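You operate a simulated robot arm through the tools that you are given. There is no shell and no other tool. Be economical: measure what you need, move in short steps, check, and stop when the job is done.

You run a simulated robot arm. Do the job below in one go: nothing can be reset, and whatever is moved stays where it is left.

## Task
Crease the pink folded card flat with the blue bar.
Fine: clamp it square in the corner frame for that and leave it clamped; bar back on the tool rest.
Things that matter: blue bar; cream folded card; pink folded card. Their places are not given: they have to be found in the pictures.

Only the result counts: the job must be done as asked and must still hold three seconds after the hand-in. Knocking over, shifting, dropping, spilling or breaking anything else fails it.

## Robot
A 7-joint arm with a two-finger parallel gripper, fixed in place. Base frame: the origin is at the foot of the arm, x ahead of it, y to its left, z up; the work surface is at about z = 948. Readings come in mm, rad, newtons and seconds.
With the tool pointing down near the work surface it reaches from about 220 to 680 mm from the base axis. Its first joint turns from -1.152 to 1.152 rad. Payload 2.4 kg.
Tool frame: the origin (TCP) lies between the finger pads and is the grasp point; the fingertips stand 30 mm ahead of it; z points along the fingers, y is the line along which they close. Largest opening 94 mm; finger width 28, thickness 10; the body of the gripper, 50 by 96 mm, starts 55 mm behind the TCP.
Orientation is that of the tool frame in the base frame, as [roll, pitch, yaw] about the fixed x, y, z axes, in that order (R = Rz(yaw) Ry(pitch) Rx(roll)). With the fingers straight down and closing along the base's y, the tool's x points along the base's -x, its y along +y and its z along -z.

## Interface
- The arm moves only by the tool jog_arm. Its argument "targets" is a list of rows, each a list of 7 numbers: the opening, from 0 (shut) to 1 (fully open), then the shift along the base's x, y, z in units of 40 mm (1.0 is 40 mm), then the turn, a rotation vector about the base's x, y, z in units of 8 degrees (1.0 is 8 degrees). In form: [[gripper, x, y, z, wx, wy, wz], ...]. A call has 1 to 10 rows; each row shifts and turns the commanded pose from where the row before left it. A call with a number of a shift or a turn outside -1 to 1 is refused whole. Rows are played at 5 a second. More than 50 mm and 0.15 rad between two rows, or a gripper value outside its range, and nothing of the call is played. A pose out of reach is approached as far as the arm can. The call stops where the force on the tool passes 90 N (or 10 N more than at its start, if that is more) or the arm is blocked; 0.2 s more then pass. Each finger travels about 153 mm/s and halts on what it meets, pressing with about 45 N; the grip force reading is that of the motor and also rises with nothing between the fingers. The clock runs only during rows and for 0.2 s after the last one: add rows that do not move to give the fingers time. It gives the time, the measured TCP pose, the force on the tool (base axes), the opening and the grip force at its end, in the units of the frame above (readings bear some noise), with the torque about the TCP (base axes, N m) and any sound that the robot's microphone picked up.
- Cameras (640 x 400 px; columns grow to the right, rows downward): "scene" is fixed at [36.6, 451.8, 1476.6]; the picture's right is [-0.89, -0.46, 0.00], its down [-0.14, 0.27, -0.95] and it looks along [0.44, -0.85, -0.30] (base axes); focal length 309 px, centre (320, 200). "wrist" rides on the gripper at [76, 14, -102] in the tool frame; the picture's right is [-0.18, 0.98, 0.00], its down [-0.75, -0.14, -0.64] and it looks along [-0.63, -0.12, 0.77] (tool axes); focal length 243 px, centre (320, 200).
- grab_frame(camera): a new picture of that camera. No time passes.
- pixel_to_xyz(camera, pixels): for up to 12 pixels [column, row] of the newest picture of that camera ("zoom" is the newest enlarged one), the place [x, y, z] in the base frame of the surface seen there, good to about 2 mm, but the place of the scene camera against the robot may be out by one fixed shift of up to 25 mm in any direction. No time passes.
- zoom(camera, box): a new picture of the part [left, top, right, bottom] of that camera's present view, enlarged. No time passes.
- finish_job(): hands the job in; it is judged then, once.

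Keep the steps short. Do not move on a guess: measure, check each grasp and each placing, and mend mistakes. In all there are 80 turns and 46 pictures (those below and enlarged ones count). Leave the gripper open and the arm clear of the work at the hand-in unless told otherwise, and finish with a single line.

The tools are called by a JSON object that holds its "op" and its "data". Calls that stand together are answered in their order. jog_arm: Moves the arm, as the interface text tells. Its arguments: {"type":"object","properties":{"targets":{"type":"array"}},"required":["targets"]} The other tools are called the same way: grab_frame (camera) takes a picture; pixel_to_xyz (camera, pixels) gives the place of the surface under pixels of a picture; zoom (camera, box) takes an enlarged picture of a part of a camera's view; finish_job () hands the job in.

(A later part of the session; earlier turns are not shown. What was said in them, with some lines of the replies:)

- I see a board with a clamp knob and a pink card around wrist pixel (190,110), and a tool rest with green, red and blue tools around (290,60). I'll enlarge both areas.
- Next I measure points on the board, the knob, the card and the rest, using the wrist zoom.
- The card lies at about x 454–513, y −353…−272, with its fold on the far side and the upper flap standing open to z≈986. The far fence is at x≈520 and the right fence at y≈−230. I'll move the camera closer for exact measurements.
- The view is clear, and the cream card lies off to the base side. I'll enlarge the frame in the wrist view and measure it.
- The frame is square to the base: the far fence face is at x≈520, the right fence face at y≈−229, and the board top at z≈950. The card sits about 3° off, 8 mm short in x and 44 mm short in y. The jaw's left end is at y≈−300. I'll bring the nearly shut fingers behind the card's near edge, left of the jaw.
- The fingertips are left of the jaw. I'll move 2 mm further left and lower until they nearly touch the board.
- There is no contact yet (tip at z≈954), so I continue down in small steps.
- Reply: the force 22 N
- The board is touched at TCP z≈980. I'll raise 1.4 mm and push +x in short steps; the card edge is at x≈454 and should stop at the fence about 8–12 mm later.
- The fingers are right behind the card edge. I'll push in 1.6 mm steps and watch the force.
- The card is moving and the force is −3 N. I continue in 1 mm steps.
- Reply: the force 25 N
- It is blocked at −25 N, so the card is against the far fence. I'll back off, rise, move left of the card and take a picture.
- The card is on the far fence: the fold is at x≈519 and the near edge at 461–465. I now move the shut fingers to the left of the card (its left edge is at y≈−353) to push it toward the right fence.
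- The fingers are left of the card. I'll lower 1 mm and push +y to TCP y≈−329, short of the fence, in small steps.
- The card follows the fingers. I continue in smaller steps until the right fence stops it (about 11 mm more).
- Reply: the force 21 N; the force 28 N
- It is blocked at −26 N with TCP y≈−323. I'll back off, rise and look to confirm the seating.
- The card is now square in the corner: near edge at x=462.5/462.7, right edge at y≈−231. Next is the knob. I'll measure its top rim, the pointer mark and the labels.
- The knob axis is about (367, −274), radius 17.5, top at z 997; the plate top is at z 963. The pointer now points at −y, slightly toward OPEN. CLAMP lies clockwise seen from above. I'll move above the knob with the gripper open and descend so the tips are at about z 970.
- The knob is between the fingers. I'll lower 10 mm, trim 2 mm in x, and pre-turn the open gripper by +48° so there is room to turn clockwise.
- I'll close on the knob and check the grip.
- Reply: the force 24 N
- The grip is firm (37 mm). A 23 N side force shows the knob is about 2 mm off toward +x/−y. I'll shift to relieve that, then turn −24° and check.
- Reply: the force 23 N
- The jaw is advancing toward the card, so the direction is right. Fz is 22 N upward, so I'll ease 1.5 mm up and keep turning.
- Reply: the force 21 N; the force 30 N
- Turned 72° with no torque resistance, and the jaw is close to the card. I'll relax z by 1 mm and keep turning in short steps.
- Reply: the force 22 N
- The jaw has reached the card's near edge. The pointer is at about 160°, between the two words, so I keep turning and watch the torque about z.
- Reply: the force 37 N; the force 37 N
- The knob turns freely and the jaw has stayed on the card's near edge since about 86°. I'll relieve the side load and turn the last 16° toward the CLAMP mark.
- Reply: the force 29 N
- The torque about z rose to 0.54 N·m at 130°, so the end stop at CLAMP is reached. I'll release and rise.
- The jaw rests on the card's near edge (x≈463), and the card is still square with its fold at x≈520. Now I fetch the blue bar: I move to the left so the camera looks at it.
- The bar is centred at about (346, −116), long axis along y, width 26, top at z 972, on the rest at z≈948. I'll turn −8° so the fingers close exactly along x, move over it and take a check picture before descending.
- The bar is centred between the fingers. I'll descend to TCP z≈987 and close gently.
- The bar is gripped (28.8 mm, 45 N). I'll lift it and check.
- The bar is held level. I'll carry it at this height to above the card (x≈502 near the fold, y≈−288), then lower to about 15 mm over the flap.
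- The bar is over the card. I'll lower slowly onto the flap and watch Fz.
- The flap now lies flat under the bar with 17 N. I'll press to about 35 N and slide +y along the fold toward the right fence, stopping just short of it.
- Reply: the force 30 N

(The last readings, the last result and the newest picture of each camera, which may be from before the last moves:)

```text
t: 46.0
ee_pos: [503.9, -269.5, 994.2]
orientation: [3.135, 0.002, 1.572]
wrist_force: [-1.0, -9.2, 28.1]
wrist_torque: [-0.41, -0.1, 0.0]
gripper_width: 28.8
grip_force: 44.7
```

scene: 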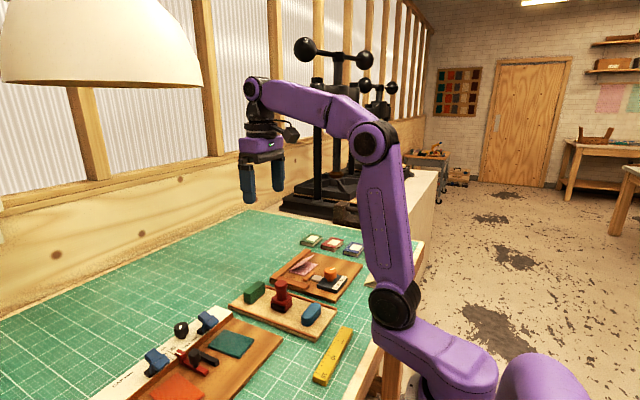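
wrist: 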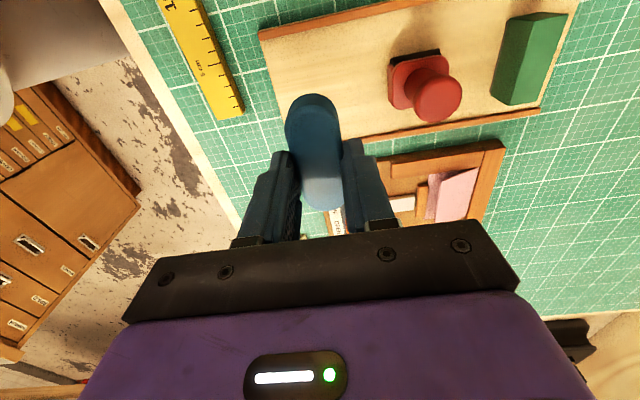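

The stroke is done at 28 N. I'll press a little more here (about 38 N), hold, then lift and inspect the flap.

{"op": "jog_arm", "data": {"targets": [[0.2, 0, 0, -0.025, 0, 0, 0], [0.2, 0, 0, 0, 0, 0, 0], [0.2, 0, 0, 0.1, 0, 0, 0], [0.2, 0, 0, 0.5, 0, 0, 0], [0.2, 0, 0, 1, 0, 0, 0], [0.2, 0, 0, 0.5, 0, 0, 0], [0.2, 0, 0, 0, 0, 0, 0]]}}

{"op": "zoom", "data": {"camera": "scene", "box": [270, 235, 350, 295]}}

```text
t: 47.6
ee_pos: [502.3, -268.1, 1074.7]
orientation: [3.141, -0.001, 1.571]
wrist_force: [0.6, -0.2, -0.9]
wrist_torque: [0.01, 0.01, -0.01]
gripper_width: 28.5
grip_force: 44.9
```

```text
6.67 times, centred on (310, 265) of scene
```

zoom: 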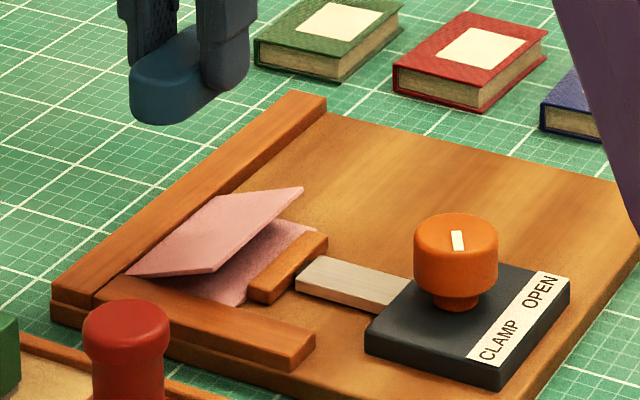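

The flap sprang back open, so that press did not set the crease. I'll repeat with a longer stroke and more force: start at y≈−303, about 1 mm closer to the fold, and press to 50–60 N.

{"op": "jog_arm", "data": {"targets": [[0.2, 0.03, -0.87, 0, 0, 0, 0], [0.2, 0, 0, -0.9, 0, 0, 0], [0.2, 0, 0, -0.9, 0, 0, 0], [0.2, 0, 0, -0.2, 0, 0, 0], [0.2, 0, 0, -0.1, 0, 0, 0], [0.2, 0, 0, -0.05, 0, 0, 0], [0.2, 0, 0, 0, 0, 0, 0]]}}

```text
t: 49.2
ee_pos: [504.4, -305.3, 990.5]
orientation: [3.136, 0.006, 1.572]
wrist_force: [-6.6, 1.1, 33.4]
wrist_torque: [0.07, 0.06, 0.04]
gripper_width: 29.1
grip_force: 45.0
```

TCP z is 990.5 at 33 N, lower than before, so I check whether the bar has slipped up in the fingers.

{"op": "zoom", "data": {"camera": "scene", "box": [270, 235, 350, 295]}}

```text
6.67 times, centred on (310, 265) of scene
```

zoom: 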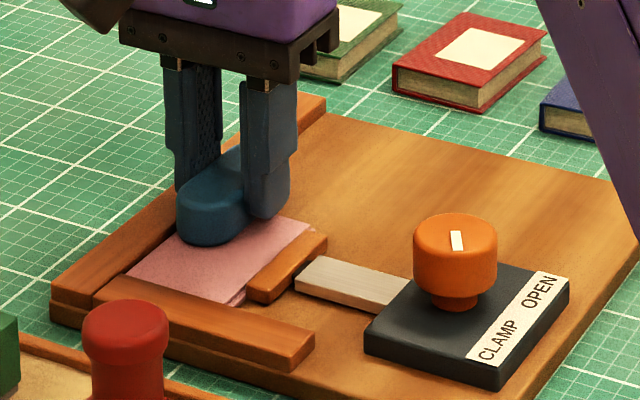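

The flap is flat again. I'll sweep the whole fold +y under this pressure.

{"op": "jog_arm", "data": {"targets": [[0.2, 0, 0.12, 0, 0, 0, 0], [0.2, 0, 0.12, 0, 0, 0, 0], [0.2, 0, 0.12, 0, 0, 0, 0], [0.2, 0, 0.12, 0, 0, 0, 0], [0.2, 0, 0.12, 0, 0, 0, 0], [0.2, 0, 0.12, 0, 0, 0, 0], [0.2, 0, 0.12, 0, 0, 0, 0], [0.2, 0, 0.08, 0, 0, 0, 0], [0.2, 0, 0, 0, 0, 0, 0]]}}

```text
t: 51.2
ee_pos: [503.8, -267.5, 989.1]
orientation: [3.137, 0.004, 1.569]
wrist_force: [1.2, -11.1, 23.6]
wrist_torque: [-0.86, -0.13, -0.05]
gripper_width: 28.8
grip_force: 45.0
```

{"op": "jog_arm", "data": {"targets": [[0.2, 0, 0, 0.2, 0, 0, 0], [0.2, 0, 0, 0.8, 0, 0, 0], [0.2, 0, 0, 1, 0, 0, 0], [0.2, 0, 0, 0, 0, 0, 0]]}}

{"op": "zoom", "data": {"camera": "scene", "box": [260, 220, 360, 295]}}

```text
t: 52.2
ee_pos: [502.2, -266.0, 1070.9]
orientation: [-3.138, -0.004, 1.572]
wrist_force: [-0.1, 0.2, -0.6]
wrist_torque: [0.0, 0.0, -0.03]
gripper_width: 28.9
grip_force: 44.5
```

```text
5.33 times, centred on (310, 258) of scene
```

zoom: 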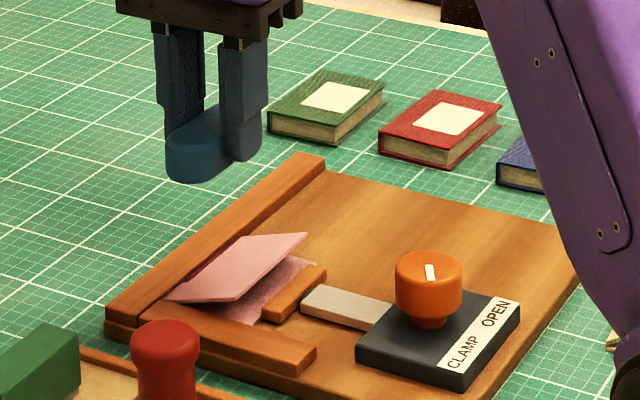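

{"op": "pixel_to_xyz", "data": {"camera": "zoom", "pixels": [[235, 296], [300, 237], [250, 310], [175, 297], [215, 270], [285, 285], [305, 268], [235, 235], [245, 335], [215, 172]]}}

```text
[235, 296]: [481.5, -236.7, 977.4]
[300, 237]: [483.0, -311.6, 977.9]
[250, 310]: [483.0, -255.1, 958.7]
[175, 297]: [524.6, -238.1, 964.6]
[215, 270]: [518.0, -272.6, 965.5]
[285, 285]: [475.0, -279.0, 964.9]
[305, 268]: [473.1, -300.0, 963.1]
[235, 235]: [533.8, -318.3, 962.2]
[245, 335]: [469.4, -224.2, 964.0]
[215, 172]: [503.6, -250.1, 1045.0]
```

The flap opened again, though slightly less. TCP z at contact shows the bar slipped up about 4–5 mm in the grip, so the far fingertip was close to the fence top and may have taken load. I'll set the bar down on the card between jaw and fence (x≈491), re-grip it higher and press again.

{"op": "jog_arm", "data": {"targets": [[0.2, -0.27, -0.12, -0.3, 0, 0, 0], [0.2, 0, 0, -0.8, 0, 0, 0], [0.2, 0, 0, -0.6, 0, 0, 0], [0.2, 0, 0, -0.2, 0, 0, 0], [0.2, 0, 0, -0.1, 0, 0, 0], [0.2, 0, 0, 0, 0, 0, 0]]}}

{"op": "jog_arm", "data": {"targets": [[0.2, 0, 0, -0.03, 0, 0, 0], [0.2, 0, 0, 0, 0, 0, 0]]}}

```text
t: 53.6
ee_pos: [492.6, -271.7, 991.9]
orientation: [3.14, 0.002, 1.571]
wrist_force: [-2.4, 0.9, 14.9]
wrist_torque: [-0.31, -0.07, -0.05]
gripper_width: 28.9
grip_force: 45.2
```

```text
t: 54.2
ee_pos: [494.4, -272.0, 989.6]
orientation: [3.137, 0.002, 1.571]
wrist_force: [-4.6, 1.3, 29.7]
wrist_torque: [-0.4, -0.2, -0.03]
gripper_width: 28.6
grip_force: 44.9
```

The bar sits on the card at TCP z≈991. I'll open a little, rise about 6 mm and re-grip.

{"op": "jog_arm", "data": {"targets": [[0.35, 0, 0, 0.02, 0, 0, 0], [0.35, 0, 0, 0, 0, 0, 0], [0.35, 0, 0, 0.17, 0, 0, 0], [0.35, 0, 0, 0, 0, 0, 0], [0.2, 0, 0, 0, 0, 0, 0], [0.2, 0, 0, 0, 0, 0, 0], [0.2, 0, 0, 0, 0, 0, 0]]}}

{"op": "zoom", "data": {"camera": "scene", "box": [270, 235, 350, 295]}}

```text
t: 55.8
ee_pos: [494.6, -272.2, 996.3]
orientation: [3.142, 0.0, 1.572]
wrist_force: [0.5, 0.3, -0.5]
wrist_torque: [0.01, -0.02, 0.0]
gripper_width: 28.8
grip_force: 44.5
```

```text
6.67 times, centred on (310, 265) of scene
```

zoom: 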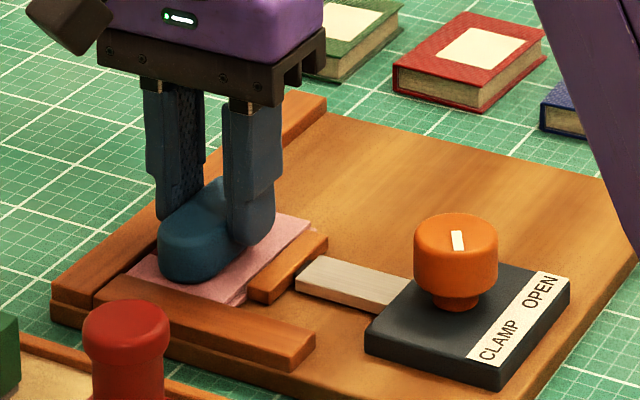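

It is re-gripped with tips about 13 mm above the bar's sole. I'll lift slightly, move to the fold (x≈503) at the left end (y≈−310) and press down to about 30 N.

{"op": "jog_arm", "data": {"targets": [[0.2, 0, 0, 0.35, 0, 0, 0], [0.2, 0.1, -0.5, 0, 0, 0, 0], [0.2, 0.1, -0.45, 0, 0, 0, 0], [0.2, 0, 0, -0.25, 0, 0, 0], [0.2, 0, 0, -0.1, 0, 0, 0], [0.2, 0, 0, -0.06, 0, 0, 0], [0.2, 0, 0, 0, 0, 0, 0]]}}

```text
t: 57.4
ee_pos: [501.6, -310.6, 995.6]
orientation: [3.138, 0.003, 1.572]
wrist_force: [-2.5, 1.9, 18.4]
wrist_torque: [0.52, -0.01, 0.08]
gripper_width: 29.0
grip_force: 45.0
```

{"op": "jog_arm", "data": {"targets": [[0.2, 0, 0, -0.03, 0, 0, 0], [0.2, 0, 0.14, 0, 0, 0, 0], [0.2, 0, 0.14, 0, 0, 0, 0], [0.2, 0, 0.14, -0.01, 0, 0, 0], [0.2, 0, 0.14, 0, 0, 0, 0], [0.2, 0, 0.14, -0.01, 0, 0, 0], [0.2, 0, 0.14, 0, 0, 0, 0], [0.2, 0, 0.13, 0, 0, 0, 0], [0.2, 0, 0.1, 0, 0, 0, 0], [0.2, 0, 0, 0, 0, 0, 0]]}}

```text
t: 59.6
ee_pos: [501.9, -266.8, 993.7]
orientation: [3.136, 0.005, 1.571]
wrist_force: [-0.3, -11.1, 28.8]
wrist_torque: [-0.52, -0.18, -0.06]
gripper_width: 28.9
grip_force: 45.0
```

The full-length stroke ended at 29 N with the fingers clear of the fence. I'll lift and look at the flap.

{"op": "jog_arm", "data": {"targets": [[0.2, 0, 0, 0.2, 0, 0, 0], [0.2, 0, 0, 0.8, 0, 0, 0], [0.2, 0, 0, 0.8, 0, 0, 0], [0.2, 0, 0, 0, 0, 0, 0]]}}

{"op": "zoom", "data": {"camera": "scene", "box": [260, 220, 360, 295]}}

{"op": "pixel_to_xyz", "data": {"camera": "zoom", "pixels": [[235, 296], [300, 237], [237, 300], [245, 310], [290, 240], [285, 285]]}}

```text
t: 60.6
ee_pos: [499.3, -266.0, 1063.6]
orientation: [-3.14, -0.002, 1.572]
wrist_force: [-0.1, 0.4, -1.6]
wrist_torque: [0.01, 0.0, 0.02]
gripper_width: 28.8
grip_force: 44.9
```

```text
5.33 times, centred on (310, 258) of scene
```

zoom: 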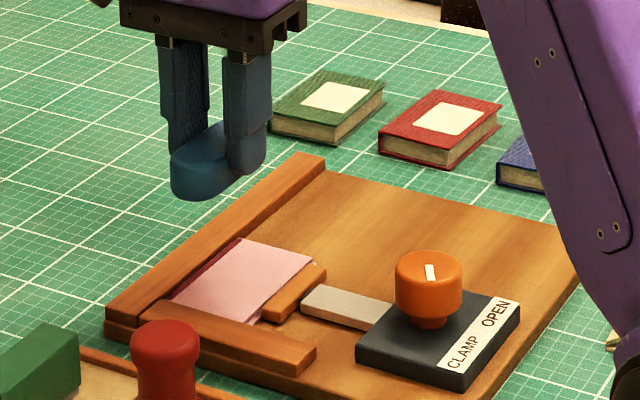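

```text
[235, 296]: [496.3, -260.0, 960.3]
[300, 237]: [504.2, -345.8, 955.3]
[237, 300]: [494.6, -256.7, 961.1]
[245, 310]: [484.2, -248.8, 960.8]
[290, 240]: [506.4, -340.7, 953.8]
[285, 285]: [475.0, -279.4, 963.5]
```

The flap now stays flat, with a crease line visible along the fold. Next the bar goes back to the tool rest: I rise, carry it to its old place (346.5, −116.5) and lower to just above.

{"op": "jog_arm", "data": {"targets": [[0.2, 0, 0, 1, 0, 0, 0], [0.2, -0.77, 0.75, 0.1, 0, 0, 0], [0.2, -0.77, 0.75, 0, 0, 0, 0], [0.2, -0.77, 0.75, 0, 0, 0, 0], [0.2, -0.77, 0.75, 0, 0, 0, 0], [0.2, -0.77, 0.75, 0, 0, 0, 0], [0.2, 0, 0, -0.9, 0, 0, 0], [0.2, 0, 0, -0.9, 0, 0, 0], [0.2, 0, 0, 0, 0, 0, 0]]}}

{"op": "grab_frame", "data": {"camera": "wrist"}}

```text
t: 62.6
ee_pos: [345.5, -117.8, 1036.0]
orientation: [3.14, 0.0, 1.572]
wrist_force: [-0.1, 0.1, -0.4]
wrist_torque: [0.01, 0.04, 0.02]
gripper_width: 28.9
grip_force: 45.3
```

```text
8 pictures are left
```

wrist: 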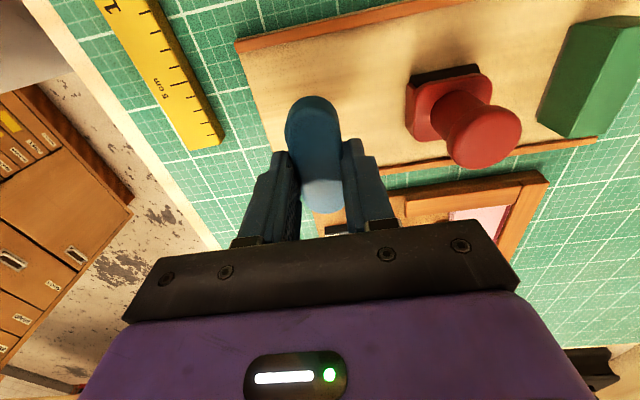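

The pose is right above the old spot. I'll lower 42 mm, then fine steps to contact.

{"op": "jog_arm", "data": {"targets": [[0.2, 0.02, 0.02, -0.5, 0, 0, 0], [0.2, 0, 0, -0.4, 0, 0, 0], [0.2, 0, 0, -0.1, 0, 0, 0], [0.2, 0, 0, -0.04, 0, 0, 0], [0.2, 0, 0, 0, 0, 0, 0]]}}

{"op": "jog_arm", "data": {"targets": [[0.2, 0, 0, -0.03, 0, 0, 0], [0.2, 0, 0, 0, 0, 0, 0]]}}

```text
t: 63.8
ee_pos: [347.1, -117.1, 994.0]
orientation: [3.141, 0.0, 1.57]
wrist_force: [0.0, 0.1, -0.3]
wrist_torque: [-0.04, 0.04, -0.01]
gripper_width: 29.0
grip_force: 45.1
```

```text
t: 64.4
ee_pos: [348.9, -115.5, 992.9]
orientation: [3.142, 0.001, 1.571]
wrist_force: [0.1, -0.8, -0.9]
wrist_torque: [-0.02, 0.04, -0.01]
gripper_width: 28.8
grip_force: 45.0
```

{"op": "jog_arm", "data": {"targets": [[0.2, 0, 0, -0.03, 0, 0, 0], [0.2, 0, 0, 0, 0, 0, 0]]}}

{"op": "jog_arm", "data": {"targets": [[0.2, 0, 0, -0.03, 0, 0, 0], [0.2, 0, 0, 0, 0, 0, 0]]}}

```text
t: 65.0
ee_pos: [348.3, -116.9, 991.6]
orientation: [-3.14, 0.0, 1.571]
wrist_force: [0.4, 0.7, -0.4]
wrist_torque: [0.0, -0.01, 0.01]
gripper_width: 29.0
grip_force: 45.3
```

```text
t: 65.6
ee_pos: [347.6, -116.5, 989.6]
orientation: [3.141, -0.001, 1.571]
wrist_force: [-0.5, 0.7, -0.5]
wrist_torque: [-0.03, 0.0, -0.02]
gripper_width: 29.0
grip_force: 45.0
```

There is no contact yet, so I continue down in 1 mm steps.

{"op": "jog_arm", "data": {"targets": [[0.2, 0, 0, -0.025, 0, 0, 0], [0.2, 0, 0, 0, 0, 0, 0]]}}

{"op": "jog_arm", "data": {"targets": [[0.2, 0, 0, -0.025, 0, 0, 0], [0.2, 0, 0, 0, 0, 0, 0]]}}

```text
t: 66.2
ee_pos: [346.5, -116.8, 988.9]
orientation: [3.141, -0.001, 1.571]
wrist_force: [0.9, 0.2, -0.3]
wrist_torque: [-0.02, -0.03, -0.03]
gripper_width: 28.8
grip_force: 44.9
```

```text
t: 66.8
ee_pos: [348.8, -116.7, 988.4]
orientation: [-3.142, 0.001, 1.573]
wrist_force: [-0.2, -0.2, -0.4]
wrist_torque: [0.0, -0.01, 0.0]
gripper_width: 29.1
grip_force: 45.0
```

{"op": "jog_arm", "data": {"targets": [[0.2, 0, 0, -0.025, 0, 0, 0], [0.2, 0, 0, 0, 0, 0, 0]]}}

{"op": "jog_arm", "data": {"targets": [[0.2, 0, 0, -0.025, 0, 0, 0], [0.2, 0, 0, 0, 0, 0, 0]]}}

```text
t: 67.4
ee_pos: [348.0, -116.6, 984.9]
orientation: [3.14, 0.0, 1.571]
wrist_force: [-0.2, 0.3, -0.1]
wrist_torque: [0.01, -0.03, 0.0]
gripper_width: 28.8
grip_force: 44.5
```

```text
t: 68.0
ee_pos: [347.4, -117.2, 985.5]
orientation: [-3.141, -0.001, 1.572]
wrist_force: [-0.1, -0.5, 6.9]
wrist_torque: [-0.17, 0.06, 0.0]
gripper_width: 28.8
grip_force: 45.0
```

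Contact at 7 N: the bar stands on the rest. I'll open moderately, rise straight up and check.

{"op": "jog_arm", "data": {"targets": [[0.5, 0, 0, 0, 0, 0, 0], [0.5, 0, 0, 0, 0, 0, 0], [0.5, 0, 0, 0.4, 0, 0, 0], [0.5, 0, 0, 0.9, 0, 0, 0], [0.6, 0, 0, 0.9, 0, 0, 0], [0.8, 0, 0.9, 0.6, 0, 0, 0], [1, 0, 0.9, 0.4, 0, 0, 0], [1, 0, 0, 0, 0, 0, 0]]}}

{"op": "grab_frame", "data": {"camera": "wrist"}}

{"op": "zoom", "data": {"camera": "scene", "box": [220, 215, 380, 335]}}

```text
t: 69.8
ee_pos: [348.9, -43.5, 1114.2]
orientation: [3.14, -0.003, 1.571]
wrist_force: [0.2, -0.3, 0.9]
wrist_torque: [0.01, -0.01, 0.01]
gripper_width: 93.9
grip_force: 0.0
```

```text
7 pictures are left
```

wrist: 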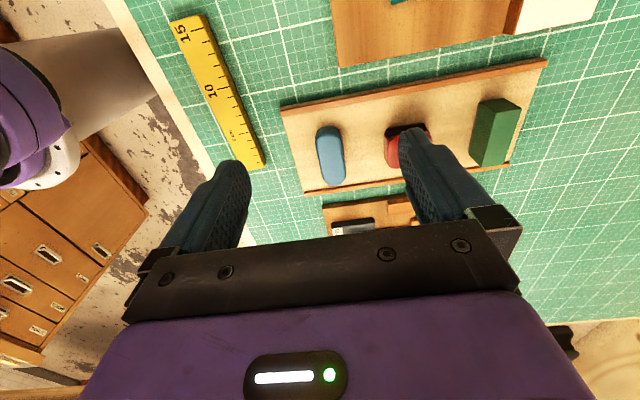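

```text
3.33 times, centred on (300, 275) of scene
```

zoom: 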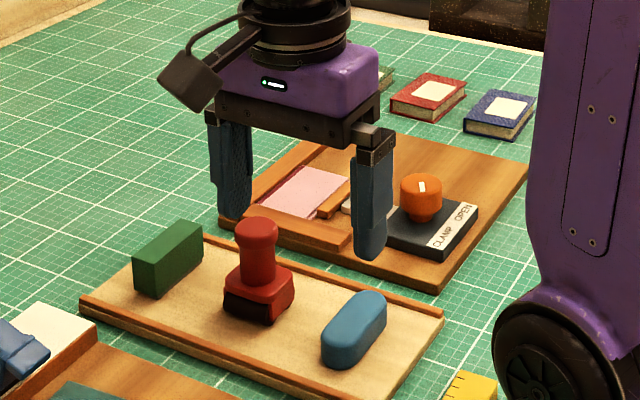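

The bar is back on the rest and the card is still flat. I'll raise the arm clear and take a last look at the clamped card.

{"op": "jog_arm", "data": {"targets": [[1, 0, 0.5, 1, 0, 0, 0], [1, 0, 0.5, 1, 0, 0, 0], [1, 0, 0.5, 1, 0, 0, 0], [1, 0, 0.5, 1, 0, 0, 0], [1, 0, 0, 0, 0, 0, 0]]}}

{"op": "zoom", "data": {"camera": "scene", "box": [240, 225, 360, 315]}}

```text
t: 71.0
ee_pos: [348.0, 35.4, 1276.4]
orientation: [3.141, 0.001, 1.57]
wrist_force: [-0.2, 0.1, -0.7]
wrist_torque: [-0.03, 0.03, 0.05]
gripper_width: 93.7
grip_force: 0.0
```

```text
4.44 times, centred on (300, 270) of scene
```

zoom: 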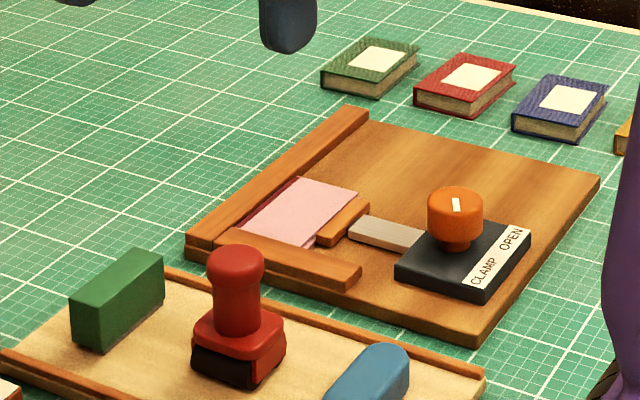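

The card is flat, creased, square in the corner and clamped. The bar is on its rest and the arm is clear and open, so I hand in.

{"op": "finish_job", "data": {}}

```text
The job is handed in.
```

The pink card is creased flat and clamped square in the corner frame, the blue bar is back on the tool rest, and the arm is clear with the gripper open.
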